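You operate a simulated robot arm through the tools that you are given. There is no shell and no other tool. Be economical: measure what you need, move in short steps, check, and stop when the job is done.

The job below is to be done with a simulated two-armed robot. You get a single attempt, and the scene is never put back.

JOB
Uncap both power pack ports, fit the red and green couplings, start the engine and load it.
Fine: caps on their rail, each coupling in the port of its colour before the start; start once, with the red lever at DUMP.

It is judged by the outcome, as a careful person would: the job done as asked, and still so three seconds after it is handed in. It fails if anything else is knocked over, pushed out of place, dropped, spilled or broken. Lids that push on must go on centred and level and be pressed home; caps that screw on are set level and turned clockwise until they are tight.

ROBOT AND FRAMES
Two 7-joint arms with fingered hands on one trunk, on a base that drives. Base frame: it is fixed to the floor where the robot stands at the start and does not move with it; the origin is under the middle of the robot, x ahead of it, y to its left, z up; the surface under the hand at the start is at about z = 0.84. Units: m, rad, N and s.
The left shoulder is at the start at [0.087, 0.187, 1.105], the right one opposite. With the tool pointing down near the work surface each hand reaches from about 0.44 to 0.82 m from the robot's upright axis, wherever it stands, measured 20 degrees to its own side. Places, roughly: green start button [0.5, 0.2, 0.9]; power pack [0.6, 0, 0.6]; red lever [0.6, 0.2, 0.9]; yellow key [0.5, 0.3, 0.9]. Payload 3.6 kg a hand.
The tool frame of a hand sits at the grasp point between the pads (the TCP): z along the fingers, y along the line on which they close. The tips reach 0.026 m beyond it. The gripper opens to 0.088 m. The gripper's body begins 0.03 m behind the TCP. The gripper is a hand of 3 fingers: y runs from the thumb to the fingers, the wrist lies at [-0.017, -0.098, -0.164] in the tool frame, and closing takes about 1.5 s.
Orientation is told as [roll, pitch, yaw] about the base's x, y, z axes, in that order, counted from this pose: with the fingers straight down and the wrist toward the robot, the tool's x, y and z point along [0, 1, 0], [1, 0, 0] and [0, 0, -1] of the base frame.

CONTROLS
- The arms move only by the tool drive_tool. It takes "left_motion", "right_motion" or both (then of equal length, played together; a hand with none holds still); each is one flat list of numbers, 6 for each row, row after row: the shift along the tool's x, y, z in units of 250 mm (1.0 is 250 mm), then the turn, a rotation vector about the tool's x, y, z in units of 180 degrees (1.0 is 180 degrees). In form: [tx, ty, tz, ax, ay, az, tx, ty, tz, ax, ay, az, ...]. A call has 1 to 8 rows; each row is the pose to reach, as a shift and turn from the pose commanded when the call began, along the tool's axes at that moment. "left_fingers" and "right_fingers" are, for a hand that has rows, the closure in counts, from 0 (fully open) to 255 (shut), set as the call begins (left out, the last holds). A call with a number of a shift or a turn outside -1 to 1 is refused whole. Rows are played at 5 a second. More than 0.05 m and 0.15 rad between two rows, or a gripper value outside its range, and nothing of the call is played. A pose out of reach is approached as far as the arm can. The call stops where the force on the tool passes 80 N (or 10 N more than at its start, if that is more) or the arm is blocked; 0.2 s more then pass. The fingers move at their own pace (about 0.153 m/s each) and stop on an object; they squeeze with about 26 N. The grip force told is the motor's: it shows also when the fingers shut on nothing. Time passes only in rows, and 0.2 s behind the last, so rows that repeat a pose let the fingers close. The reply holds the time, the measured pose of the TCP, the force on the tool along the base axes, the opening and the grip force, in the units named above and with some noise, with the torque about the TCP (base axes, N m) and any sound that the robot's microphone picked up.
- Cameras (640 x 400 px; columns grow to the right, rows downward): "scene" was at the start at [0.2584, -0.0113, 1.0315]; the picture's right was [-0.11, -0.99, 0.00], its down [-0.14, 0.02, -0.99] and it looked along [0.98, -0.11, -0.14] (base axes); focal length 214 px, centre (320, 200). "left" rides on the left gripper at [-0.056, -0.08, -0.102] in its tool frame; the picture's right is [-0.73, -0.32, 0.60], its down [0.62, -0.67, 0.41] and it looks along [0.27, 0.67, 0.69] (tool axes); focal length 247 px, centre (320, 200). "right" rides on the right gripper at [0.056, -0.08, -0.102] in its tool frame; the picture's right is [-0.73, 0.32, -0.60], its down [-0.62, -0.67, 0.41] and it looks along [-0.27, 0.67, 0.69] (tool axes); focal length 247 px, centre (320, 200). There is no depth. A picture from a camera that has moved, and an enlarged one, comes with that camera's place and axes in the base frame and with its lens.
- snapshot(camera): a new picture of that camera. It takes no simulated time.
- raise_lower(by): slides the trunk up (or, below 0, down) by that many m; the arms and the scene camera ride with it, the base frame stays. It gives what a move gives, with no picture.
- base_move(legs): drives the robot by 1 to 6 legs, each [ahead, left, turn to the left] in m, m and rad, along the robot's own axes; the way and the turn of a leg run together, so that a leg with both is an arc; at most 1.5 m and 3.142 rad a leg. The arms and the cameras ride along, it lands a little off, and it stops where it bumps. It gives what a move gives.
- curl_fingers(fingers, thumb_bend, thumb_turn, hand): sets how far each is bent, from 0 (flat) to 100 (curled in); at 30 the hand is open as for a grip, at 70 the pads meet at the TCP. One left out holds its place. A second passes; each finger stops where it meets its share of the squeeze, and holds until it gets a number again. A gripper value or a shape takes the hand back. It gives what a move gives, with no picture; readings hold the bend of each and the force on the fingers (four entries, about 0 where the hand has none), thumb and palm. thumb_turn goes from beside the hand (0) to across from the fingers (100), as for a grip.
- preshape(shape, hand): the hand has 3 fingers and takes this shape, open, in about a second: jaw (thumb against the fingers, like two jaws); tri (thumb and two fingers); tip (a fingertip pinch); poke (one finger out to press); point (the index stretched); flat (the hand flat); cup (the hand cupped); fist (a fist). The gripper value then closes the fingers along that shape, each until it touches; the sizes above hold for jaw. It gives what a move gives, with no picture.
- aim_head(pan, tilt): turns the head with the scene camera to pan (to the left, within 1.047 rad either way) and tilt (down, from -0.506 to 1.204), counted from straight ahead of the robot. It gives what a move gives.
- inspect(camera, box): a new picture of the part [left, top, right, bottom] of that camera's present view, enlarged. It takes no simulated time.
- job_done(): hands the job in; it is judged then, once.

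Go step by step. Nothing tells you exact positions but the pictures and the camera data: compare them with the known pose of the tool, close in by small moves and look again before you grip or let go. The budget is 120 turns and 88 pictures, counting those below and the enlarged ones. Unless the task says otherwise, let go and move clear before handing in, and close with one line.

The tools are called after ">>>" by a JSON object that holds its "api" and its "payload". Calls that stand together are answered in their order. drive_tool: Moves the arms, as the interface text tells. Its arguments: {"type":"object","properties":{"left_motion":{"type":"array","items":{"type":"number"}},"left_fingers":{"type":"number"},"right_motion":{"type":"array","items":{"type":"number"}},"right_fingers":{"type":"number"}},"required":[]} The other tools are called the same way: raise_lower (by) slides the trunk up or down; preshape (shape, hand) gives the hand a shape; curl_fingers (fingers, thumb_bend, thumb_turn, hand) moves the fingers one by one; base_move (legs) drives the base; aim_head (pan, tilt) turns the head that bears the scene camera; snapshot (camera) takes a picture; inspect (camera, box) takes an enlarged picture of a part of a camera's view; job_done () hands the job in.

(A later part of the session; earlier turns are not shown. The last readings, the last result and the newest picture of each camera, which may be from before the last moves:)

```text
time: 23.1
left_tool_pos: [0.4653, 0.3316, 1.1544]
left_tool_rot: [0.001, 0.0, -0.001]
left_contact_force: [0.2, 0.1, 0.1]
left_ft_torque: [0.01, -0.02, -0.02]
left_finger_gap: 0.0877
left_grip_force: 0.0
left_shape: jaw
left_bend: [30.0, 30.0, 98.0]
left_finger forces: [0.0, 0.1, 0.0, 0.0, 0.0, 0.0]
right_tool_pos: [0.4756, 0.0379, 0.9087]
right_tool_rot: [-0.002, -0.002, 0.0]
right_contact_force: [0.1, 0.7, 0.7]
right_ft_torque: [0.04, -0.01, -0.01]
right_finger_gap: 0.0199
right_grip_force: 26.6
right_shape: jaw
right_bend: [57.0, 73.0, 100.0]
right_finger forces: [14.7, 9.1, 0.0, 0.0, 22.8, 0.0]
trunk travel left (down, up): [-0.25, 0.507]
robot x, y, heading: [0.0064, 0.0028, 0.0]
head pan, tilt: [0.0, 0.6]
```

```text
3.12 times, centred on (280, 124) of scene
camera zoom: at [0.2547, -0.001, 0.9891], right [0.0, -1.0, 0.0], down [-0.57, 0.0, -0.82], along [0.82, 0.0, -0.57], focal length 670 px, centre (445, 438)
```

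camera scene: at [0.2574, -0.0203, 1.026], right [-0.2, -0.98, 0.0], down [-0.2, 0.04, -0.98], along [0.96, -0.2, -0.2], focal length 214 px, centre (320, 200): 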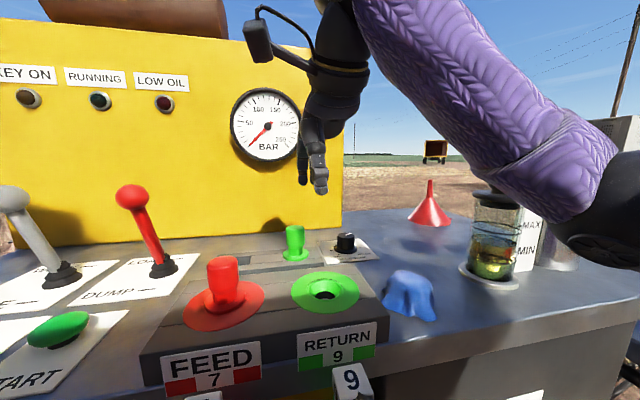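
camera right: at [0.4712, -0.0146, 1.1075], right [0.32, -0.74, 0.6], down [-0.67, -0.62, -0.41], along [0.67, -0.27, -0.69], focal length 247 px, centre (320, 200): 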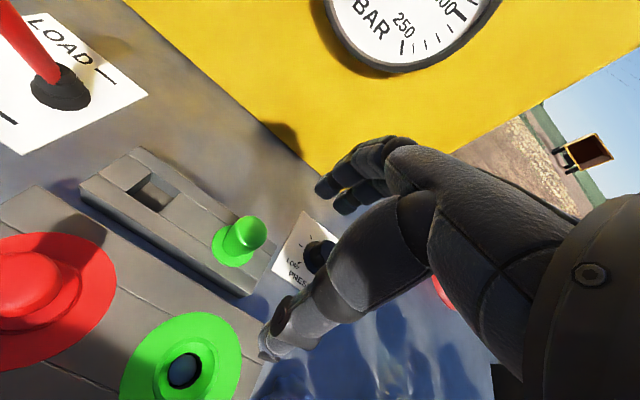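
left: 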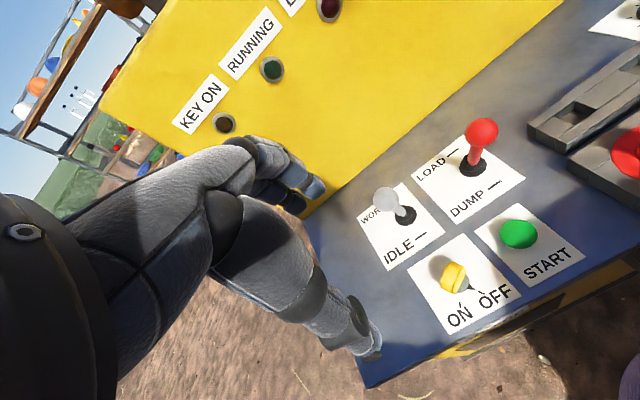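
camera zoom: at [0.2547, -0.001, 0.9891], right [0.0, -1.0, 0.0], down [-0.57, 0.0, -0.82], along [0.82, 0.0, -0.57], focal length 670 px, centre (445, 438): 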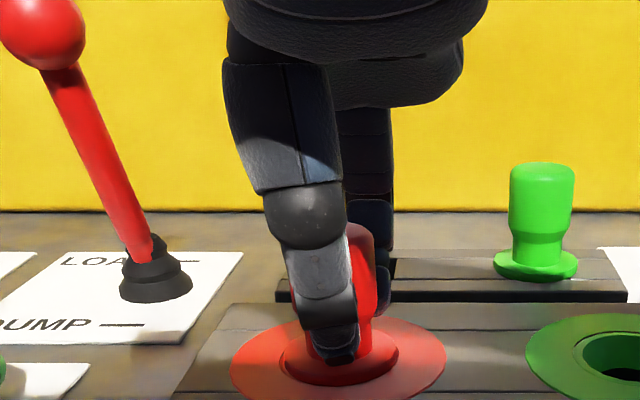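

All fingers carry load, so I'll pull the cap up and carry it over the left rail slot.

>>> {"api": "drive_tool", "payload": {"right_motion": [0, 0, -0.08, 0, 0, 0, 0, 0, -0.18, 0, 0, 0, 0, 0, -0.28, 0, 0, 0, 0, 0.13, -0.28, 0, 0, 0, 0, 0.26, -0.28, 0, 0, 0, 0, 0.396, -0.28, 0, 0, 0, 0, 0.396, -0.15, 0, 0, 0, 0, 0.396, -0.15, 0, 0, 0]}}

>>> {"api": "inspect", "payload": {"camera": "scene", "box": [220, 40, 380, 168]}}

>>> {"api": "inspect", "payload": {"camera": "right", "box": [200, 150, 400, 310]}}

```text
time: 24.9
left_tool_pos: [0.4645, 0.3328, 1.1544]
left_tool_rot: [0.001, -0.001, 0.001]
left_contact_force: [-1.0, 1.0, 0.3]
left_ft_torque: [0.0, -0.01, -0.03]
left_finger_gap: 0.0877
left_grip_force: 0.0
left_shape: jaw
left_bend: [30.0, 30.0, 98.0]
left_finger forces: [0.0, 0.1, 0.0, 0.1, 0.0, 0.0]
right_tool_pos: [0.5762, 0.0375, 0.9455]
right_tool_rot: [0.0, 0.001, 0.0]
right_contact_force: [-0.9, 0.2, -0.2]
right_ft_torque: [-0.02, 0.0, 0.02]
right_finger_gap: 0.02
right_grip_force: 25.8
right_shape: jaw
right_bend: [57.0, 73.0, 100.0]
right_finger forces: [15.3, 8.8, 0.1, 0.1, 21.9, 0.1]
trunk travel left (down, up): [-0.25, 0.507]
robot x, y, heading: [0.0023, 0.0028, 0.006]
head pan, tilt: [0.0, 0.6]
```

```text
3.12 times, centred on (300, 104) of scene
camera zoom: at [0.2547, -0.001, 0.9891], right [0.0, -1.0, 0.0], down [-0.57, 0.0, -0.82], along [0.82, 0.0, -0.57], focal length 670 px, centre (382, 500)
```

zoom: 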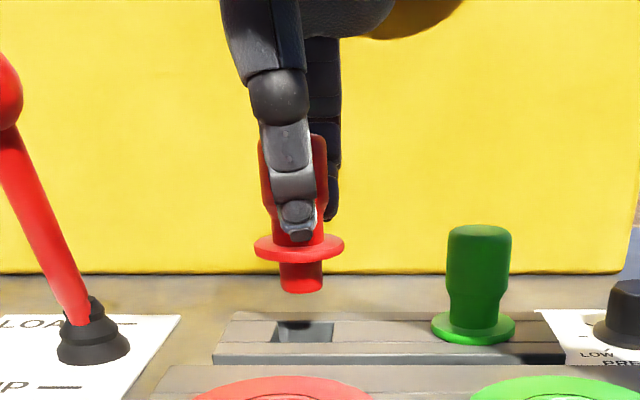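

```text
2.50 times, centred on (300, 230) of right
camera zoom: at [0.4963, 0.0937, 1.0473], right [0.32, -0.73, 0.6], down [-0.67, -0.62, -0.41], along [0.68, -0.27, -0.69], focal length 617 px, centre (370, 125)
```

zoom: 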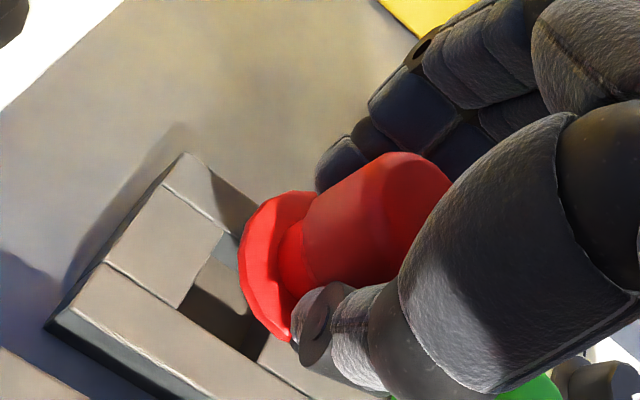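

The stem lines up with the slot, so I'll lower until it rests.

>>> {"api": "drive_tool", "payload": {"right_motion": [0, 0, 0.05, 0, 0, 0, 0, 0, 0.09, 0, 0, 0, 0, 0, 0.12, 0, 0, 0, 0, 0, 0.145, 0, 0, 0, 0, 0, 0.165, 0, 0, 0, 0, 0, 0.175, 0, 0, 0]}}

>>> {"api": "inspect", "payload": {"camera": "scene", "box": [220, 40, 380, 168]}}

```text
time: 26.4
left_tool_pos: [0.4632, 0.3324, 1.1555]
left_tool_rot: [0.0, 0.001, 0.0]
left_contact_force: [0.6, -0.3, 0.0]
left_ft_torque: [0.0, 0.0, 0.03]
left_finger_gap: 0.0876
left_grip_force: 0.1
left_shape: jaw
left_bend: [30.0, 30.0, 98.0]
left_finger forces: [0.0, 0.1, 0.0, 0.0, 0.0, 0.0]
right_tool_pos: [0.5744, 0.0372, 0.9062]
right_tool_rot: [0.003, -0.008, 0.0]
right_contact_force: [4.9, -1.2, 20.4]
right_ft_torque: [-0.01, -0.12, -0.01]
right_finger_gap: 0.0215
right_grip_force: 26.5
right_shape: jaw
right_bend: [57.0, 74.0, 100.0]
right_finger forces: [19.3, 12.1, 0.0, 0.1, 24.6, 0.1]
trunk travel left (down, up): [-0.25, 0.507]
robot x, y, heading: [-0.003, 0.0013, 0.0]
head pan, tilt: [0.0, 0.6]
```

```text
3.12 times, centred on (300, 104) of scene
camera zoom: at [0.2538, -0.0012, 0.9897], right [0.0, -1.0, 0.0], down [-0.56, 0.0, -0.83], along [0.83, 0.0, -0.56], focal length 670 px, centre (382, 500)
```

zoom: 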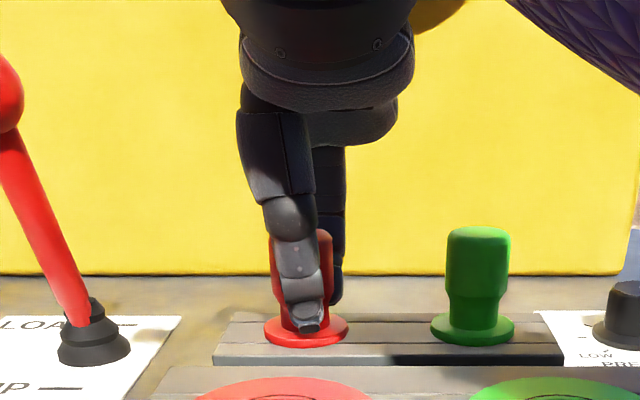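

The red cap is seated too. I'll release it, rise clear and back away to the right.

>>> {"api": "drive_tool", "payload": {"right_motion": [0, 0, -0.012, 0, 0, 0, 0, 0, -0.012, 0, 0, 0]}}

>>> {"api": "drive_tool", "payload": {"right_motion": [0, 0, 0, 0, 0, 0, 0, 0, 0, 0, 0, 0, 0, 0, 0, 0, 0, 0, 0, 0, 0, 0, 0, 0, 0, 0, -0.15, 0, 0, 0, 0, 0, -0.3, 0, 0, 0, 0, 0, -0.5, 0, 0, 0, 0, 0, -0.7, 0, 0, 0], "right_fingers": 0}}

>>> {"api": "drive_tool", "payload": {"right_motion": [-0.12, -0.1, -0.1, 0, 0, 0, -0.24, -0.2, -0.1, 0, 0, 0, -0.4, -0.3, -0.1, 0, 0, 0, -0.55, -0.38, -0.1, 0, 0, 0, -0.55, -0.38, -0.1, 0, 0, 0]}}

>>> {"api": "base_move", "payload": {"legs": [[-0.13, 0, 0]]}}

>>> {"api": "snapshot", "payload": {"camera": "scene"}}

>>> {"api": "snapshot", "payload": {"camera": "right"}}

```text
time: 26.9
left_tool_pos: [0.4638, 0.3336, 1.1552]
left_tool_rot: [-0.001, 0.001, 0.001]
left_contact_force: [0.2, -0.7, -0.8]
left_ft_torque: [0.04, 0.0, -0.01]
left_finger_gap: 0.0875
left_grip_force: 0.1
left_shape: jaw
left_bend: [30.0, 30.0, 98.0]
left_finger forces: [0.1, 0.1, 0.0, 0.1, 0.0, 0.1]
right_tool_pos: [0.5749, 0.0364, 0.9054]
right_tool_rot: [0.0, -0.002, -0.001]
right_contact_force: [6.2, 0.7, 17.0]
right_ft_torque: [0.06, -0.21, 0.0]
right_finger_gap: 0.0215
right_grip_force: 26.2
right_shape: jaw
right_bend: [56.0, 74.0, 100.0]
right_finger forces: [20.4, 12.1, 0.0, 0.0, 23.8, 0.1]
trunk travel left (down, up): [-0.25, 0.507]
robot x, y, heading: [-0.0002, 0.0025, -0.002]
head pan, tilt: [0.0, 0.6]
```

```text
time: 28.8
left_tool_pos: [0.465, 0.3308, 1.1549]
left_tool_rot: [0.0, 0.0, -0.001]
left_contact_force: [0.2, 0.5, 0.2]
left_ft_torque: [-0.05, 0.01, 0.0]
left_finger_gap: 0.0872
left_grip_force: 0.1
left_shape: jaw
left_bend: [30.0, 30.0, 98.0]
left_finger forces: [0.0, 0.0, 0.0, 0.0, 0.1, 0.0]
right_tool_pos: [0.5735, 0.0372, 1.0788]
right_tool_rot: [0.0, 0.001, -0.001]
right_contact_force: [0.3, 0.0, -0.7]
right_ft_torque: [0.0, -0.01, 0.01]
right_finger_gap: 0.0879
right_grip_force: 0.1
right_shape: jaw
right_bend: [30.0, 30.0, 98.0]
right_finger forces: [0.1, 0.1, 0.0, 0.0, 0.1, 0.0]
trunk travel left (down, up): [-0.25, 0.507]
robot x, y, heading: [0.0029, 0.0038, -0.003]
head pan, tilt: [0.0, 0.6]
```

```text
time: 29.9
left_tool_pos: [0.4641, 0.3327, 1.1542]
left_tool_rot: [0.0, 0.001, 0.0]
left_contact_force: [-0.4, 0.4, -1.1]
left_ft_torque: [0.0, -0.01, 0.01]
left_finger_gap: 0.0878
left_grip_force: 0.0
left_shape: jaw
left_bend: [30.0, 30.0, 98.0]
left_finger forces: [0.0, 0.1, 0.1, 0.0, 0.0, 0.0]
right_tool_pos: [0.4801, -0.0997, 1.1079]
right_tool_rot: [0.0, 0.001, 0.001]
right_contact_force: [0.1, 0.2, -0.1]
right_ft_torque: [0.0, 0.02, 0.02]
right_finger_gap: 0.0879
right_grip_force: 0.1
right_shape: jaw
right_bend: [30.0, 30.0, 98.0]
right_finger forces: [0.0, 0.1, 0.0, 0.0, 0.1, 0.1]
trunk travel left (down, up): [-0.25, 0.507]
robot x, y, heading: [-0.001, 0.0013, -0.002]
head pan, tilt: [0.0, 0.6]
```

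```text
time: 31.2
left_tool_pos: [0.3337, 0.3324, 1.1568]
left_tool_rot: [0.0, -0.001, -0.001]
left_contact_force: [0.2, 0.1, 1.0]
left_ft_torque: [0.01, 0.0, 0.0]
left_finger_gap: 0.0877
left_grip_force: 0.0
left_shape: jaw
left_bend: [30.0, 30.0, 98.0]
left_finger forces: [0.0, 0.1, 0.0, 0.0, 0.0, 0.0]
right_tool_pos: [0.3499, -0.0992, 1.1085]
right_tool_rot: [0.0, 0.0, -0.004]
right_contact_force: [0.0, -0.3, 0.6]
right_ft_torque: [-0.03, 0.01, 0.0]
right_finger_gap: 0.088
right_grip_force: 0.0
right_shape: jaw
right_bend: [30.0, 30.0, 98.0]
right_finger forces: [0.0, 0.1, 0.1, 0.1, 0.0, 0.0]
trunk travel left (down, up): [-0.25, 0.507]
robot x, y, heading: [-0.1296, 0.0031, -0.002]
head pan, tilt: [0.0, 0.6]
```

```text
54 pictures are left
camera scene: at [0.1239, -0.0012, 0.9895], right [0.0, -1.0, 0.0], down [-0.56, 0.0, -0.83], along [0.83, 0.0, -0.56], focal length 214 px, centre (320, 200)
```

scene: 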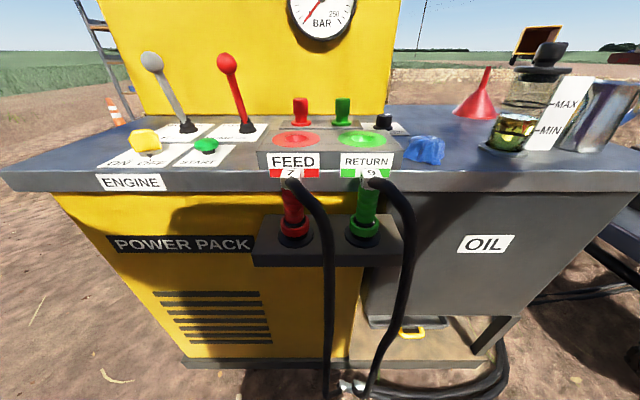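

```text
53 pictures are left
camera right: at [0.2689, -0.0438, 1.2102], right [0.32, -0.73, 0.6], down [-0.67, -0.62, -0.41], along [0.68, -0.27, -0.69], focal length 247 px, centre (320, 200)
```

right: 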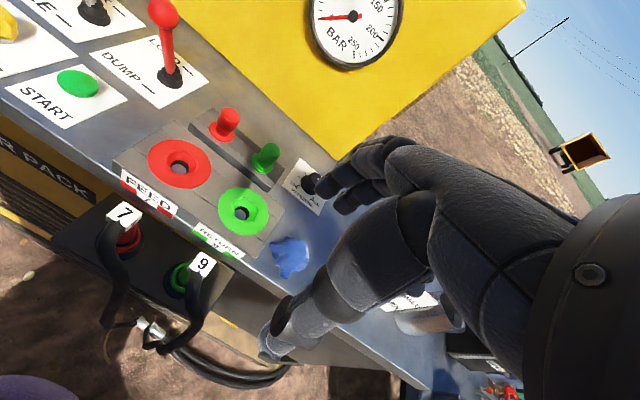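

From here the couplings and ports are all visible. I'll enlarge the couplings from both cameras to locate them.

>>> {"api": "inspect", "payload": {"camera": "scene", "box": [240, 150, 440, 275]}}

>>> {"api": "inspect", "payload": {"camera": "right", "box": [60, 100, 300, 340]}}

```text
3.20 times, centred on (340, 212) of scene
camera zoom: at [0.1239, -0.0012, 0.9895], right [0.0, -1.0, 0.0], down [-0.56, 0.0, -0.83], along [0.83, 0.0, -0.56], focal length 686 px, centre (256, 160)
```

zoom: 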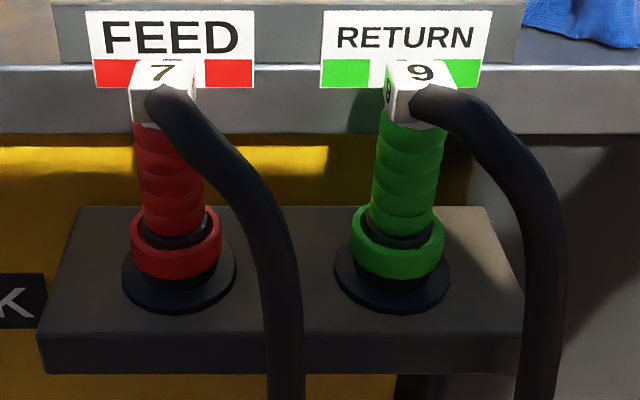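

```text
1.67 times, centred on (180, 220) of right
camera zoom: at [0.2689, -0.0438, 1.2102], right [0.32, -0.73, 0.6], down [-0.67, -0.62, -0.41], along [0.68, -0.27, -0.69], focal length 412 px, centre (553, 167)
```

zoom: 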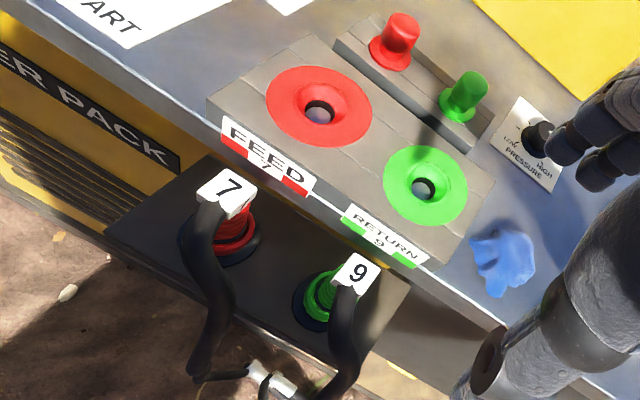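

Both coupling tags top out at z ≈ 0.858, with red at (0.385, 0.037) and green at (0.385, -0.069). I'll take red first with the right hand yawed 90°, wrist to the right, clear of the hose.

>>> {"api": "drive_tool", "payload": {"right_motion": [0.05, 0.018, 0.024, 0, 0, -0.045, 0.1, 0.035, 0.048, 0, 0, -0.09, 0.15, 0.053, 0.072, 0, 0, -0.135, 0.2, 0.07, 0.097, 0, 0, -0.18, 0.25, 0.088, 0.121, 0, 0, -0.225, 0.3, 0.105, 0.145, 0, 0, -0.27, 0.35, 0.123, 0.17, 0, 0, -0.315, 0.396, 0.14, 0.194, 0, 0, -0.36]}}

>>> {"api": "drive_tool", "payload": {"right_motion": [0, 0, 0, 0, 0, -0.035, 0, 0, 0, 0, 0, -0.07, 0, 0, 0, 0, 0, -0.105, 0, 0, 0, 0, 0, -0.14, 0, 0, 0, 0, 0, -0.14]}}

>>> {"api": "snapshot", "payload": {"camera": "scene"}}

>>> {"api": "snapshot", "payload": {"camera": "right"}}

```text
time: 33.0
left_tool_pos: [0.3358, 0.3327, 1.1549]
left_tool_rot: [0.0, 0.002, 0.001]
left_contact_force: [-0.8, 0.7, -0.5]
left_ft_torque: [-0.04, 0.02, 0.0]
left_finger_gap: 0.0877
left_grip_force: 0.0
left_shape: jaw
left_bend: [30.0, 30.0, 98.0]
left_finger forces: [0.0, 0.0, 0.0, 0.0, 0.0, 0.0]
right_tool_pos: [0.3857, 0.0001, 1.0583]
right_tool_rot: [-0.001, 0.001, 1.131]
right_contact_force: [0.0, -0.6, 0.8]
right_ft_torque: [0.01, -0.01, -0.01]
right_finger_gap: 0.0878
right_grip_force: 0.1
right_shape: jaw
right_bend: [30.0, 30.0, 98.0]
right_finger forces: [0.0, 0.0, 0.0, 0.0, 0.0, 0.0]
trunk travel left (down, up): [-0.25, 0.507]
robot x, y, heading: [-0.1292, 0.0, -0.003]
head pan, tilt: [0.0, 0.6]
```

```text
time: 34.2
left_tool_pos: [0.335, 0.3329, 1.1546]
left_tool_rot: [0.001, 0.0, 0.002]
left_contact_force: [0.7, 0.4, -0.3]
left_ft_torque: [0.02, 0.0, 0.02]
left_finger_gap: 0.0878
left_grip_force: 0.1
left_shape: jaw
left_bend: [30.0, 30.0, 98.0]
left_finger forces: [0.0, 0.1, 0.0, 0.0, 0.0, 0.1]
right_tool_pos: [0.3867, 0.001, 1.0591]
right_tool_rot: [0.0, 0.001, 1.571]
right_contact_force: [0.6, 1.1, 0.3]
right_ft_torque: [0.02, 0.02, 0.02]
right_finger_gap: 0.0878
right_grip_force: 0.1
right_shape: jaw
right_bend: [30.0, 30.0, 98.0]
right_finger forces: [0.0, 0.0, 0.0, 0.1, 0.1, 0.0]
trunk travel left (down, up): [-0.25, 0.507]
robot x, y, heading: [-0.1318, 0.0036, -0.002]
head pan, tilt: [0.0, 0.6]
```

```text
50 pictures are left
camera scene: at [0.1251, -0.0012, 0.9891], right [0.0, -1.0, 0.0], down [-0.57, 0.0, -0.82], along [0.82, 0.0, -0.57], focal length 214 px, centre (320, 200)
```

scene: 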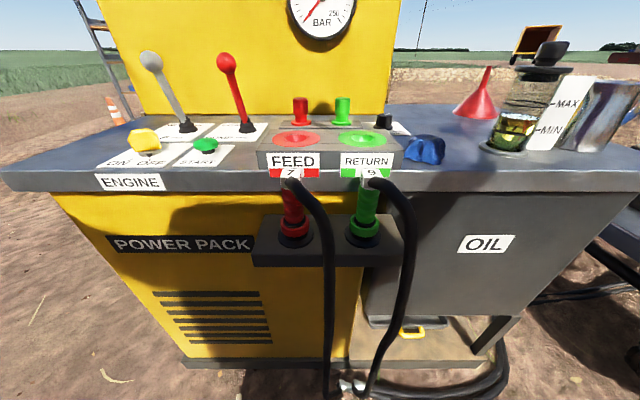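

```text
49 pictures are left
camera right: at [0.3289, -0.0811, 1.1616], right [0.74, 0.32, 0.6], down [0.62, -0.67, -0.41], along [0.27, 0.68, -0.69], focal length 247 px, centre (320, 200)
```

right: 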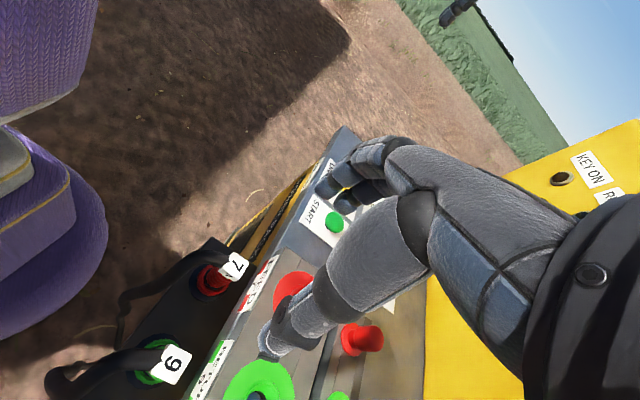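

The yaw is done and the red tag position is confirmed at (0.383, 0.036). I'll move over it and lower most of the way.

>>> {"api": "drive_tool", "payload": {"right_motion": [0.01, 0.144, 0.05, 0, 0, 0, 0.01, 0.144, 0.22, 0, 0, 0, 0.01, 0.144, 0.39, 0, 0, 0, 0.01, 0.144, 0.516, 0, 0, 0, 0.01, 0.144, 0.516, 0, 0, 0]}}

>>> {"api": "aim_head", "payload": {"pan": 0.0, "tilt": 0.45}}

>>> {"api": "inspect", "payload": {"camera": "scene", "box": [220, 90, 420, 250]}}

>>> {"api": "snapshot", "payload": {"camera": "right"}}

```text
time: 35.4
left_tool_pos: [0.3346, 0.3321, 1.1541]
left_tool_rot: [0.0, 0.0, 0.0]
left_contact_force: [0.3, 1.0, 0.5]
left_ft_torque: [-0.03, 0.01, 0.02]
left_finger_gap: 0.0877
left_grip_force: 0.1
left_shape: jaw
left_bend: [30.0, 30.0, 98.0]
left_finger forces: [0.1, 0.0, 0.0, 0.0, 0.0, 0.0]
right_tool_pos: [0.3817, 0.0352, 0.9293]
right_tool_rot: [0.001, 0.0, 1.569]
right_contact_force: [0.4, 0.7, -0.7]
right_ft_torque: [0.01, 0.04, 0.02]
right_finger_gap: 0.0878
right_grip_force: 0.1
right_shape: jaw
right_bend: [30.0, 30.0, 98.0]
right_finger forces: [0.1, 0.0, 0.0, 0.0, 0.0, 0.0]
trunk travel left (down, up): [-0.25, 0.507]
robot x, y, heading: [-0.1295, -0.0007, -0.002]
head pan, tilt: [0.0, 0.6]
```

```text
time: 36.1
left_tool_pos: [0.3355, 0.3313, 1.1527]
left_tool_rot: [0.0, 0.0, 0.001]
left_contact_force: [-0.1, -1.0, 0.6]
left_ft_torque: [0.02, -0.03, -0.01]
left_finger_gap: 0.0876
left_grip_force: 0.1
left_shape: jaw
left_bend: [30.0, 30.0, 98.0]
left_finger forces: [0.0, 0.0, 0.0, 0.1, 0.0, 0.0]
right_tool_pos: [0.3829, 0.0348, 0.9298]
right_tool_rot: [0.001, -0.001, 1.57]
right_contact_force: [0.1, -0.6, 0.0]
right_ft_torque: [0.0, 0.01, 0.03]
right_finger_gap: 0.0876
right_grip_force: 0.0
right_shape: jaw
right_bend: [30.0, 30.0, 98.0]
right_finger forces: [0.1, 0.0, 0.0, 0.0, 0.0, 0.0]
trunk travel left (down, up): [-0.25, 0.507]
robot x, y, heading: [-0.1302, 0.0024, -0.001]
head pan, tilt: [0.0, 0.45]
```

```text
2.50 times, centred on (320, 170) of scene
camera zoom: at [0.1286, -0.0011, 1.0026], right [0.0, -1.0, 0.0], down [-0.44, 0.0, -0.9], along [0.9, 0.0, -0.44], focal length 536 px, centre (320, 275)
```

zoom: 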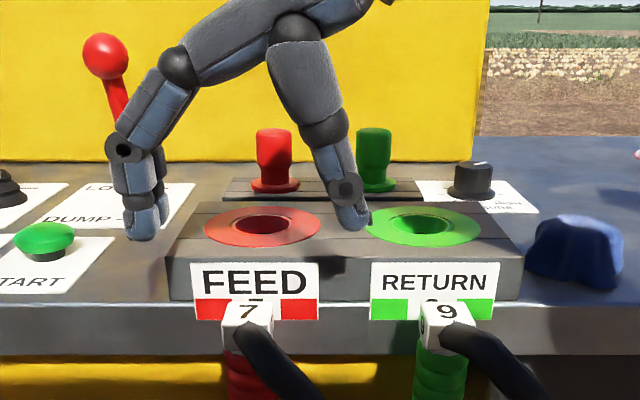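

```text
47 pictures are left
camera right: at [0.3259, -0.046, 1.0314], right [0.74, 0.32, 0.6], down [0.62, -0.67, -0.41], along [0.27, 0.67, -0.69], focal length 247 px, centre (320, 200)
```

right: 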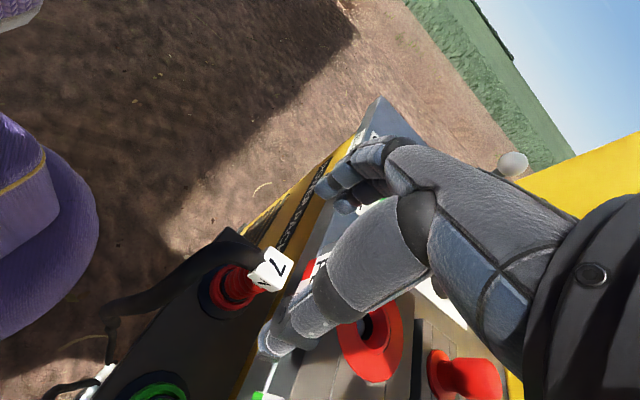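

The hand straddles the red tag well. I'll lower to z ≈ 0.838, staying slightly robot-side of centre to clear the labels.

>>> {"api": "drive_tool", "payload": {"right_motion": [0.008, 0.004, 0.12, 0, 0, 0, 0.008, 0.004, 0.24, 0, 0, 0, 0.008, 0.004, 0.31, 0, 0, 0, 0.008, 0.004, 0.364, 0, 0, 0, 0.008, 0.004, 0.364, 0, 0, 0]}}

>>> {"api": "inspect", "payload": {"camera": "scene", "box": [220, 110, 420, 270]}}

>>> {"api": "inspect", "payload": {"camera": "right", "box": [180, 160, 440, 380]}}

```text
time: 37.3
left_tool_pos: [0.3347, 0.332, 1.155]
left_tool_rot: [-0.001, 0.001, -0.001]
left_contact_force: [0.5, 0.2, -0.1]
left_ft_torque: [-0.01, 0.03, 0.0]
left_finger_gap: 0.0878
left_grip_force: 0.0
left_shape: jaw
left_bend: [30.0, 30.0, 98.0]
left_finger forces: [0.0, 0.0, 0.0, 0.0, 0.0, 0.0]
right_tool_pos: [0.3787, 0.0364, 0.8385]
right_tool_rot: [0.0, 0.001, 1.569]
right_contact_force: [-0.3, 0.1, 0.0]
right_ft_torque: [0.0, -0.01, -0.01]
right_finger_gap: 0.088
right_grip_force: 0.0
right_shape: jaw
right_bend: [30.0, 30.0, 98.0]
right_finger forces: [0.0, 0.0, 0.1, 0.1, 0.0, 0.1]
trunk travel left (down, up): [-0.25, 0.507]
robot x, y, heading: [-0.1249, 0.0023, -0.006]
head pan, tilt: [0.0, 0.45]
```

```text
2.50 times, centred on (320, 190) of scene
camera zoom: at [0.1286, -0.0011, 1.0027], right [0.0, -1.0, 0.0], down [-0.44, 0.0, -0.9], along [0.9, 0.0, -0.44], focal length 536 px, centre (320, 225)
```

zoom: 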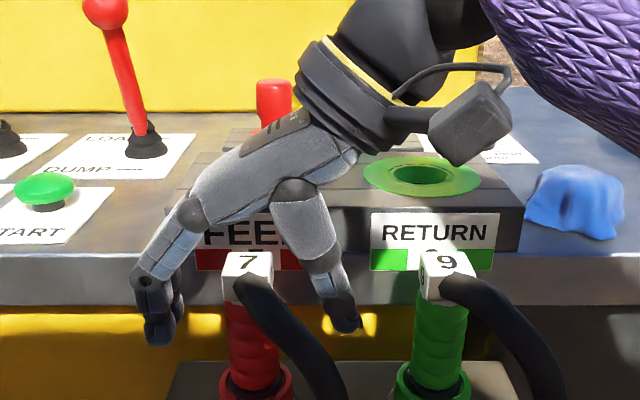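

```text
1.82 times, centred on (310, 270) of right
camera zoom: at [0.3224, -0.044, 0.9408], right [0.74, 0.32, 0.6], down [0.62, -0.67, -0.41], along [0.27, 0.67, -0.69], focal length 449 px, centre (338, 73)
```

zoom: 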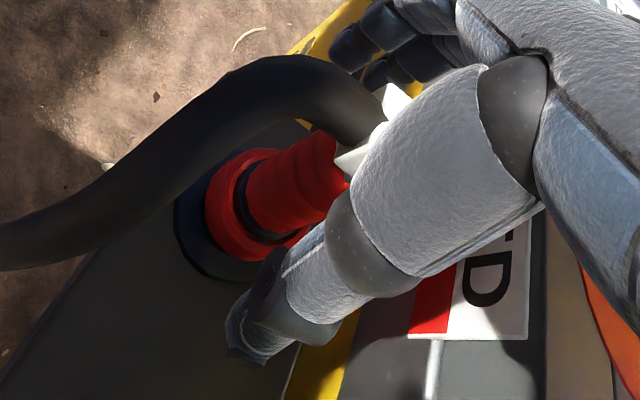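

The fingers and thumb are either side of the tag and body, in line with it. I'll close the hand.

>>> {"api": "drive_tool", "payload": {"right_motion": [0, 0, 0, 0, 0, 0, 0, 0, 0, 0, 0, 0, 0, 0, 0, 0, 0, 0, 0, 0, 0, 0, 0, 0, 0, 0, 0, 0, 0, 0, 0, 0, 0, 0, 0, 0, 0, 0, 0, 0, 0, 0, 0, 0, 0, 0, 0, 0], "right_fingers": 255}}

>>> {"api": "inspect", "payload": {"camera": "scene", "box": [220, 110, 420, 270]}}

```text
time: 39.1
left_tool_pos: [0.3348, 0.3323, 1.1534]
left_tool_rot: [0.0, 0.0, 0.001]
left_contact_force: [-0.9, 0.5, 0.3]
left_ft_torque: [0.03, -0.04, 0.02]
left_finger_gap: 0.0875
left_grip_force: 0.1
left_shape: jaw
left_bend: [30.0, 30.0, 98.0]
left_finger forces: [0.0, 0.0, 0.1, 0.0, 0.0, 0.0]
right_tool_pos: [0.3794, 0.0358, 0.8392]
right_tool_rot: [0.0, 0.001, 1.569]
right_contact_force: [1.5, 3.0, 1.4]
right_ft_torque: [0.2, -0.1, 0.09]
right_finger_gap: 0.0181
right_grip_force: 26.4
right_shape: jaw
right_bend: [62.0, 72.0, 99.0]
right_finger forces: [0.0, 26.8, 0.1, 0.0, 23.2, 0.0]
trunk travel left (down, up): [-0.25, 0.507]
robot x, y, heading: [-0.1307, 0.0, -0.0]
head pan, tilt: [0.0, 0.45]
```

```text
2.50 times, centred on (320, 190) of scene
camera zoom: at [0.1287, -0.0009, 1.0026], right [0.0, -1.0, 0.0], down [-0.44, 0.0, -0.9], along [0.9, 0.0, -0.44], focal length 536 px, centre (320, 225)
```

zoom: 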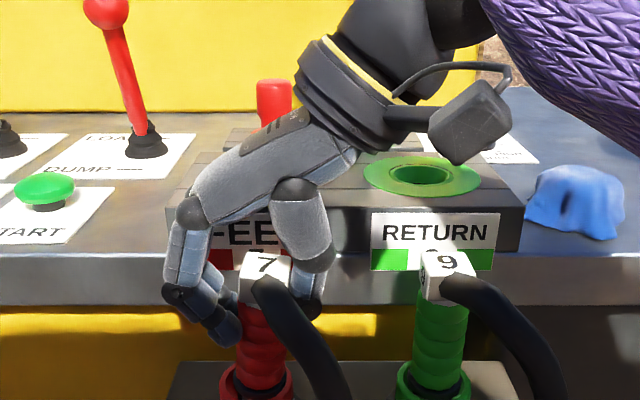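

The index finger missed on the robot side, so the body lies a little further forward. I'll open, move 6 mm forward and regrip.

>>> {"api": "drive_tool", "payload": {"right_motion": [0, 0, 0, 0, 0, 0, 0, 0, 0, 0, 0, 0, 0, 0, 0, 0, 0, 0, 0, 0, 0, 0, 0, 0, 0, 0, 0, 0, 0, 0, -0.028, 0, 0, 0, 0, 0, -0.028, 0, 0, 0, 0, 0], "right_fingers": 0}}

>>> {"api": "drive_tool", "payload": {"right_motion": [0, 0, 0, 0, 0, 0, 0, 0, 0, 0, 0, 0, 0, 0, 0, 0, 0, 0, 0, 0, 0, 0, 0, 0, 0, 0, 0, 0, 0, 0, 0, 0, 0, 0, 0, 0, 0, 0, 0, 0, 0, 0, 0, 0, 0, 0, 0, 0], "right_fingers": 255}}

>>> {"api": "inspect", "payload": {"camera": "scene", "box": [220, 110, 420, 270]}}

```text
time: 40.7
left_tool_pos: [0.3339, 0.3326, 1.1539]
left_tool_rot: [0.001, 0.002, -0.001]
left_contact_force: [0.6, 0.1, -0.5]
left_ft_torque: [-0.01, 0.01, 0.02]
left_finger_gap: 0.0875
left_grip_force: 0.0
left_shape: jaw
left_bend: [30.0, 30.0, 98.0]
left_finger forces: [0.0, 0.0, 0.1, 0.1, 0.0, 0.0]
right_tool_pos: [0.3871, 0.0367, 0.8388]
right_tool_rot: [-0.001, 0.001, 1.57]
right_contact_force: [0.1, 0.1, -0.8]
right_ft_torque: [0.0, 0.01, -0.04]
right_finger_gap: 0.0877
right_grip_force: 0.0
right_shape: jaw
right_bend: [30.0, 30.0, 98.0]
right_finger forces: [0.0, 0.1, 0.0, 0.0, 0.0, 0.0]
trunk travel left (down, up): [-0.25, 0.507]
robot x, y, heading: [-0.1294, -0.0021, -0.002]
head pan, tilt: [0.0, 0.45]
```

```text
time: 42.5
left_tool_pos: [0.3359, 0.3317, 1.1549]
left_tool_rot: [0.001, -0.001, 0.002]
left_contact_force: [0.8, -0.4, -0.2]
left_ft_torque: [-0.03, -0.01, 0.01]
left_finger_gap: 0.0874
left_grip_force: 0.1
left_shape: jaw
left_bend: [30.0, 30.0, 98.0]
left_finger forces: [0.1, 0.0, 0.0, 0.1, 0.0, 0.0]
right_tool_pos: [0.3872, 0.0358, 0.8385]
right_tool_rot: [0.001, 0.001, 1.568]
right_contact_force: [-0.9, 1.0, -0.3]
right_ft_torque: [0.04, 0.03, -0.04]
right_finger_gap: 0.0208
right_grip_force: 26.1
right_shape: jaw
right_bend: [56.0, 73.0, 100.0]
right_finger forces: [14.5, 10.0, 0.0, 0.0, 23.5, 0.0]
trunk travel left (down, up): [-0.25, 0.507]
robot x, y, heading: [-0.1335, -0.0009, 0.003]
head pan, tilt: [0.0, 0.45]
```

```text
2.50 times, centred on (320, 190) of scene
camera zoom: at [0.1286, -0.0011, 1.0027], right [0.0, -1.0, 0.0], down [-0.44, 0.0, -0.9], along [0.9, 0.0, -0.44], focal length 536 px, centre (320, 225)
```

zoom: 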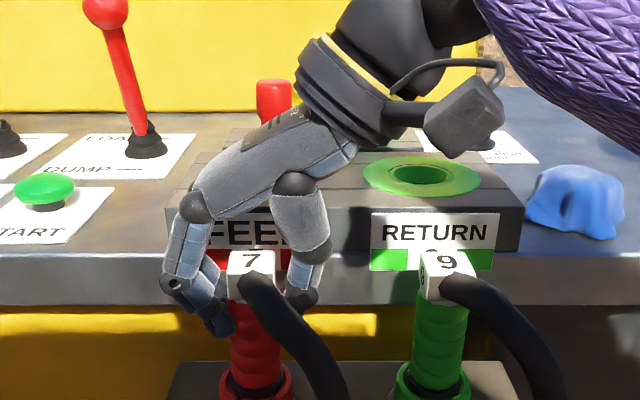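

The grip is even now. I'll lift straight up in two stages and watch the forces.

>>> {"api": "drive_tool", "payload": {"right_motion": [0, 0, -0.05, 0, 0, 0, 0, 0, -0.12, 0, 0, 0, 0, 0, -0.2, 0, 0, 0, 0, 0, -0.3, 0, 0, 0, 0, 0, -0.4, 0, 0, 0, 0, 0, -0.5, 0, 0, 0, 0, 0, -0.6, 0, 0, 0, 0, 0, -0.68, 0, 0, 0]}}

>>> {"api": "snapshot", "payload": {"camera": "scene"}}

>>> {"api": "snapshot", "payload": {"camera": "right"}}

```text
time: 44.3
left_tool_pos: [0.3353, 0.333, 1.1543]
left_tool_rot: [0.001, 0.001, 0.001]
left_contact_force: [-0.4, 0.0, -0.3]
left_ft_torque: [0.02, 0.04, 0.01]
left_finger_gap: 0.0879
left_grip_force: 0.1
left_shape: jaw
left_bend: [30.0, 30.0, 98.0]
left_finger forces: [0.1, 0.1, 0.0, 0.1, 0.1, 0.0]
right_tool_pos: [0.3888, 0.0373, 1.0093]
right_tool_rot: [0.0, 0.001, 1.569]
right_contact_force: [0.5, -0.6, -3.4]
right_ft_torque: [-0.01, 0.03, 0.05]
right_finger_gap: 0.0204
right_grip_force: 26.3
right_shape: jaw
right_bend: [56.0, 73.0, 100.0]
right_finger forces: [13.9, 10.4, 0.1, 0.1, 23.8, 0.0]
trunk travel left (down, up): [-0.25, 0.507]
robot x, y, heading: [-0.1341, -0.0012, 0.004]
head pan, tilt: [0.0, 0.45]
```

```text
42 pictures are left
camera scene: at [0.1287, -0.0011, 1.0026], right [0.0, -1.0, 0.0], down [-0.44, 0.0, -0.9], along [0.9, 0.0, -0.44], focal length 214 px, centre (320, 200)
```

scene: 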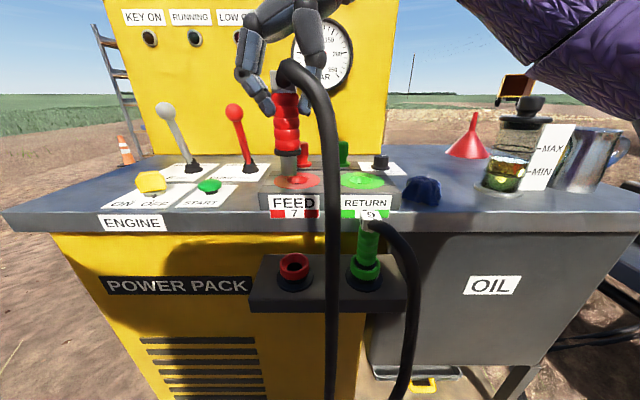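

```text
41 pictures are left
camera right: at [0.332, -0.0436, 1.1112], right [0.74, 0.32, 0.6], down [0.62, -0.67, -0.41], along [0.27, 0.67, -0.69], focal length 247 px, centre (320, 200)
```

right: 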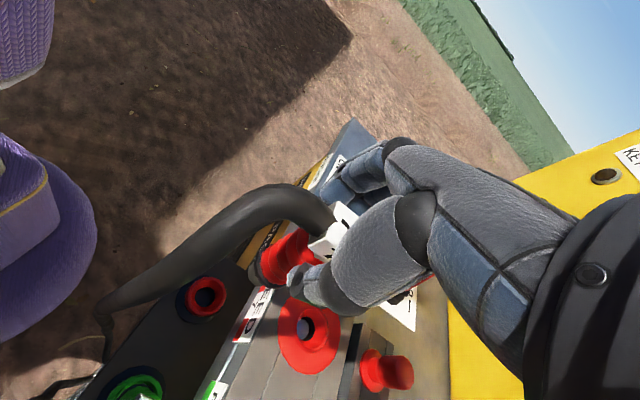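

The red coupling is out, hanging level with its nozzle at z ≈ 0.905. I'll carry it over the red port at (0.476, 0.037).

>>> {"api": "drive_tool", "payload": {"right_motion": [-0.12, 0, -0.02, 0, 0, 0, -0.24, 0, -0.02, 0, 0, 0, -0.35, 0, -0.02, 0, 0, 0, -0.35, 0, 0, 0, 0, 0, -0.35, 0, 0, 0, 0, 0]}}

>>> {"api": "inspect", "payload": {"camera": "scene", "box": [230, 70, 390, 198]}}

>>> {"api": "inspect", "payload": {"camera": "right", "box": [180, 180, 400, 380]}}

```text
time: 45.5
left_tool_pos: [0.335, 0.3326, 1.1548]
left_tool_rot: [-0.001, 0.001, 0.001]
left_contact_force: [-0.2, 0.6, 0.7]
left_ft_torque: [-0.02, 0.03, -0.03]
left_finger_gap: 0.0878
left_grip_force: 0.0
left_shape: jaw
left_bend: [30.0, 30.0, 98.0]
left_finger forces: [0.0, 0.1, 0.0, 0.1, 0.0, 0.1]
right_tool_pos: [0.4762, 0.0365, 1.0076]
right_tool_rot: [0.001, 0.001, 1.572]
right_contact_force: [0.5, -0.6, -2.3]
right_ft_torque: [-0.04, 0.0, 0.01]
right_finger_gap: 0.0207
right_grip_force: 26.4
right_shape: jaw
right_bend: [56.0, 73.0, 100.0]
right_finger forces: [13.6, 10.9, 0.1, 0.1, 23.6, 0.1]
trunk travel left (down, up): [-0.25, 0.507]
robot x, y, heading: [-0.1306, -0.0011, 0.002]
head pan, tilt: [0.0, 0.45]
```

```text
3.12 times, centred on (310, 134) of scene
camera zoom: at [0.1287, -0.0011, 1.0026], right [0.0, -1.0, 0.0], down [-0.44, 0.0, -0.9], along [0.9, 0.0, -0.44], focal length 670 px, centre (351, 406)
```

zoom: 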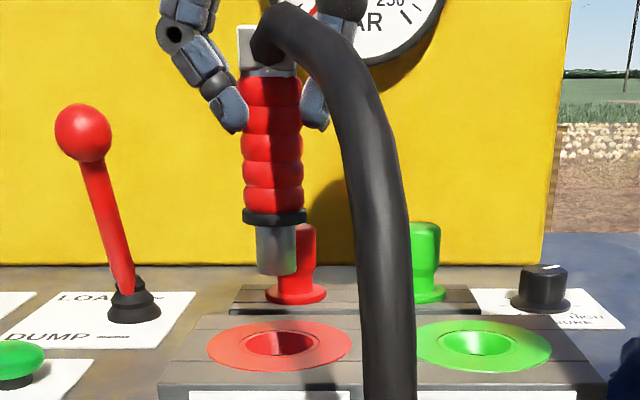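

```text
2.00 times, centred on (290, 280) of right
camera zoom: at [0.4197, -0.0438, 1.1102], right [0.74, 0.32, 0.6], down [0.62, -0.67, -0.41], along [0.27, 0.68, -0.69], focal length 494 px, centre (380, 40)
```

zoom: 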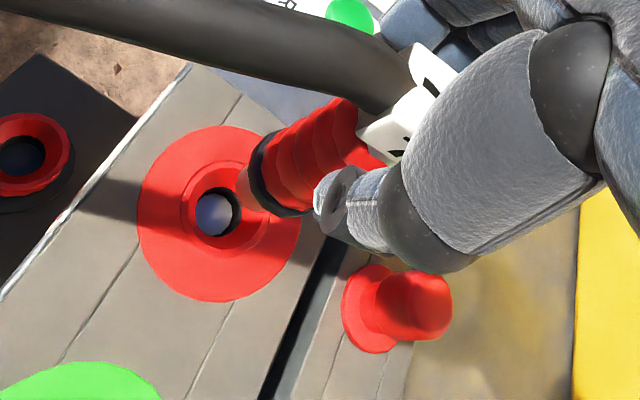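

The nozzle is aligned with the port to within about 2 mm. I'll lower to just above the hole and check.

>>> {"api": "drive_tool", "payload": {"right_motion": [0, -0.003, 0.06, 0, 0, 0, 0, -0.003, 0.12, 0, 0, 0, 0, -0.003, 0.12, 0, 0, 0]}}

>>> {"api": "inspect", "payload": {"camera": "scene", "box": [250, 110, 350, 190]}}

>>> {"api": "inspect", "payload": {"camera": "right", "box": [210, 200, 360, 330]}}

```text
time: 46.3
left_tool_pos: [0.3359, 0.3322, 1.1547]
left_tool_rot: [0.0, 0.001, 0.001]
left_contact_force: [-0.8, -1.1, 0.7]
left_ft_torque: [-0.03, 0.01, 0.0]
left_finger_gap: 0.0879
left_grip_force: 0.1
left_shape: jaw
left_bend: [30.0, 30.0, 98.0]
left_finger forces: [0.1, 0.0, 0.0, 0.0, 0.1, 0.0]
right_tool_pos: [0.4752, 0.0362, 0.9786]
right_tool_rot: [0.0, -0.002, 1.569]
right_contact_force: [-0.2, 0.0, -1.6]
right_ft_torque: [-0.02, 0.0, 0.0]
right_finger_gap: 0.0208
right_grip_force: 26.0
right_shape: jaw
right_bend: [56.0, 73.0, 100.0]
right_finger forces: [13.6, 11.0, 0.0, 0.0, 23.6, 0.1]
trunk travel left (down, up): [-0.25, 0.507]
robot x, y, heading: [-0.129, 0.0013, 0.001]
head pan, tilt: [0.0, 0.45]
```

```text
5.00 times, centred on (300, 150) of scene
camera zoom: at [0.1287, -0.0011, 1.0026], right [0.0, -1.0, 0.0], down [-0.44, 0.0, -0.9], along [0.9, 0.0, -0.44], focal length 1072 px, centre (420, 450)
```

zoom: 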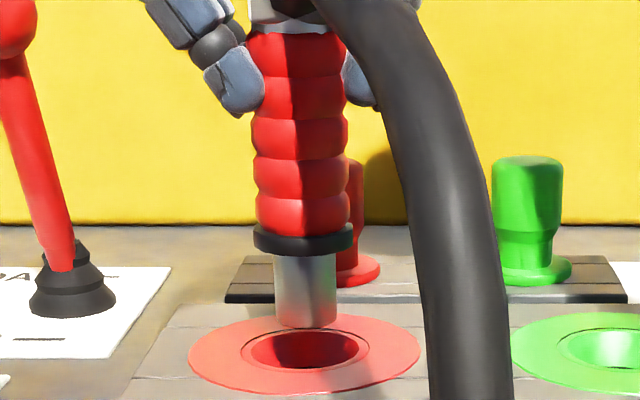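

```text
3.08 times, centred on (285, 265) of right
camera zoom: at [0.419, -0.0445, 1.0813], right [0.74, 0.32, 0.6], down [0.62, -0.67, -0.41], along [0.27, 0.67, -0.69], focal length 760 px, centre (428, 0)
```

zoom: 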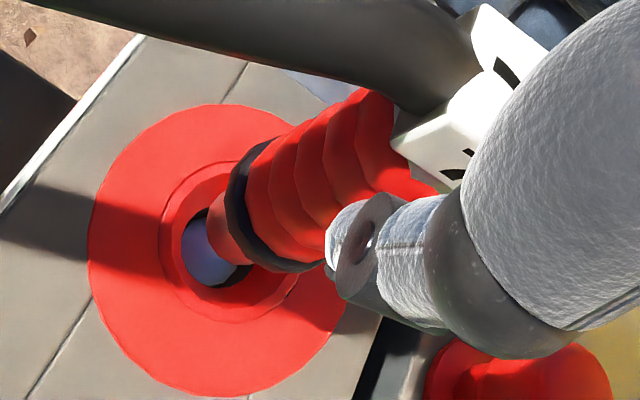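

The nozzle is centred over the hole in both views. I'll lower it in until it stops.

>>> {"api": "drive_tool", "payload": {"right_motion": [0, 0, 0.03, 0, 0, 0, 0, 0, 0.06, 0, 0, 0, 0, 0, 0.09, 0, 0, 0, 0, 0, 0.115, 0, 0, 0, 0, 0, 0.135, 0, 0, 0, 0, 0, 0.15, 0, 0, 0]}}

>>> {"api": "inspect", "payload": {"camera": "scene", "box": [250, 110, 350, 190]}}

```text
time: 47.7
left_tool_pos: [0.3355, 0.333, 1.1544]
left_tool_rot: [0.001, 0.0, 0.0]
left_contact_force: [0.7, -0.6, 0.1]
left_ft_torque: [0.0, 0.02, 0.01]
left_finger_gap: 0.0879
left_grip_force: 0.1
left_shape: jaw
left_bend: [30.0, 30.0, 98.0]
left_finger forces: [0.0, 0.1, 0.1, 0.0, 0.1, 0.0]
right_tool_pos: [0.4764, 0.0362, 0.9432]
right_tool_rot: [-0.002, -0.001, 1.572]
right_contact_force: [1.8, 1.1, 4.7]
right_ft_torque: [0.05, -0.09, -0.01]
right_finger_gap: 0.0208
right_grip_force: 26.2
right_shape: jaw
right_bend: [56.0, 73.0, 100.0]
right_finger forces: [13.1, 13.5, 0.1, 0.0, 24.8, 0.1]
trunk travel left (down, up): [-0.25, 0.507]
robot x, y, heading: [-0.1297, 0.0029, 0.004]
head pan, tilt: [0.0, 0.45]
```

```text
5.00 times, centred on (300, 150) of scene
camera zoom: at [0.1285, -0.0011, 1.0028], right [0.0, -1.0, 0.0], down [-0.44, 0.0, -0.9], along [0.9, 0.0, -0.44], focal length 1072 px, centre (420, 450)
```

zoom: 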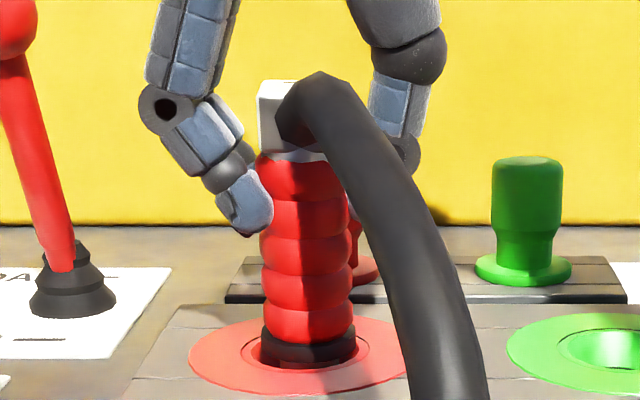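

The coupling is in the socket with its collar near the seat and only light force. I'll press it home and watch for a stop or a click.

>>> {"api": "drive_tool", "payload": {"right_motion": [0, 0, 0.015, 0, 0, 0, 0, 0, 0.03, 0, 0, 0, 0, 0, 0.045, 0, 0, 0, 0, 0, 0.06, 0, 0, 0]}}

>>> {"api": "inspect", "payload": {"camera": "scene", "box": [250, 110, 350, 190]}}

```text
time: 48.7
left_tool_pos: [0.3337, 0.3319, 1.1559]
left_tool_rot: [-0.001, -0.002, -0.001]
left_contact_force: [0.9, 0.5, -0.1]
left_ft_torque: [0.02, 0.0, -0.02]
left_finger_gap: 0.0879
left_grip_force: 0.1
left_shape: jaw
left_bend: [30.0, 30.0, 98.0]
left_finger forces: [0.0, 0.0, 0.0, 0.0, 0.1, 0.0]
right_tool_pos: [0.4754, 0.0363, 0.9362]
right_tool_rot: [-0.017, -0.01, 1.574]
right_contact_force: [7.3, 1.2, 43.9]
right_ft_torque: [-0.08, -0.27, -0.06]
right_finger_gap: 0.0246
right_grip_force: 26.2
right_shape: jaw
right_bend: [56.0, 74.0, 100.0]
right_finger forces: [11.7, 24.1, 0.1, 0.0, 31.9, 0.0]
trunk travel left (down, up): [-0.25, 0.507]
robot x, y, heading: [-0.1314, -0.0002, 0.002]
head pan, tilt: [0.0, 0.45]
```

```text
5.00 times, centred on (300, 150) of scene
camera zoom: at [0.1263, -0.0013, 1.0039], right [0.0, -1.0, 0.0], down [-0.43, 0.0, -0.9], along [0.9, 0.0, -0.43], focal length 1072 px, centre (420, 450)
```

zoom: 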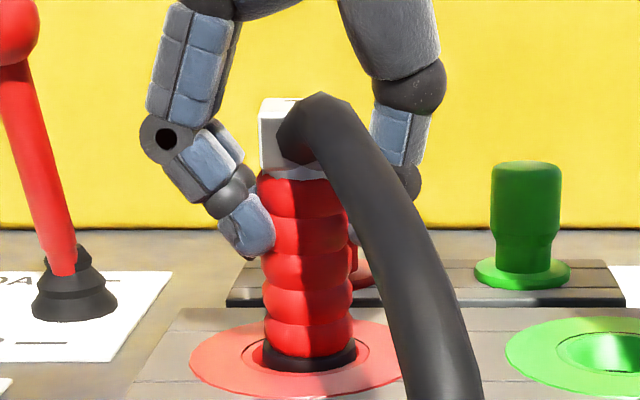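

It went deeper, stopping at 44 N without a click. I'll press a bit harder to be sure it is home.

>>> {"api": "drive_tool", "payload": {"right_motion": [0, 0, 0.015, 0, 0, 0, 0, 0, 0.03, 0, 0, 0, 0, 0, 0.04, 0, 0, 0, 0, 0, 0.04, 0, 0, 0]}}

>>> {"api": "inspect", "payload": {"camera": "scene", "box": [250, 110, 350, 190]}}

```text
time: 49.7
left_tool_pos: [0.3324, 0.3332, 1.1564]
left_tool_rot: [0.0, -0.002, -0.001]
left_contact_force: [0.2, -0.3, -0.6]
left_ft_torque: [0.02, -0.02, -0.01]
left_finger_gap: 0.0877
left_grip_force: 0.0
left_shape: jaw
left_bend: [30.0, 30.0, 98.0]
left_finger forces: [0.0, 0.0, 0.0, 0.0, 0.1, 0.0]
right_tool_pos: [0.4761, 0.0374, 0.9236]
right_tool_rot: [-0.015, -0.009, 1.572]
right_contact_force: [6.5, 4.7, 39.9]
right_ft_torque: [0.15, -0.28, 0.02]
right_finger_gap: 0.0253
right_grip_force: 26.5
right_shape: jaw
right_bend: [56.0, 75.0, 100.0]
right_finger forces: [5.6, 31.8, 0.0, 0.0, 26.3, 0.0]
trunk travel left (down, up): [-0.25, 0.507]
robot x, y, heading: [-0.1288, 0.0005, -0.008]
head pan, tilt: [0.0, 0.45]
```

```text
5.00 times, centred on (300, 150) of scene
camera zoom: at [0.1264, -0.0008, 1.0034], right [0.0, -1.0, 0.0], down [-0.43, 0.0, -0.9], along [0.9, 0.0, -0.43], focal length 1072 px, centre (420, 450)
```

zoom: 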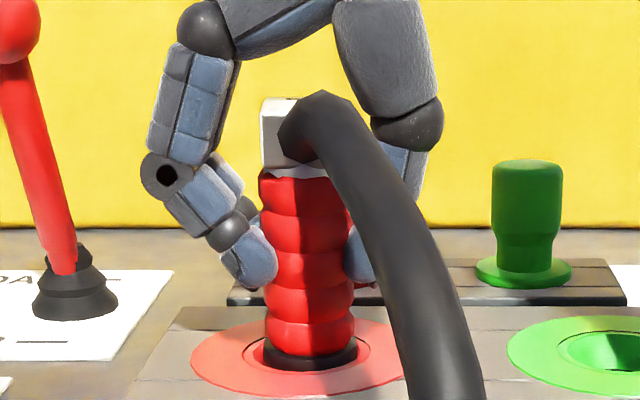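

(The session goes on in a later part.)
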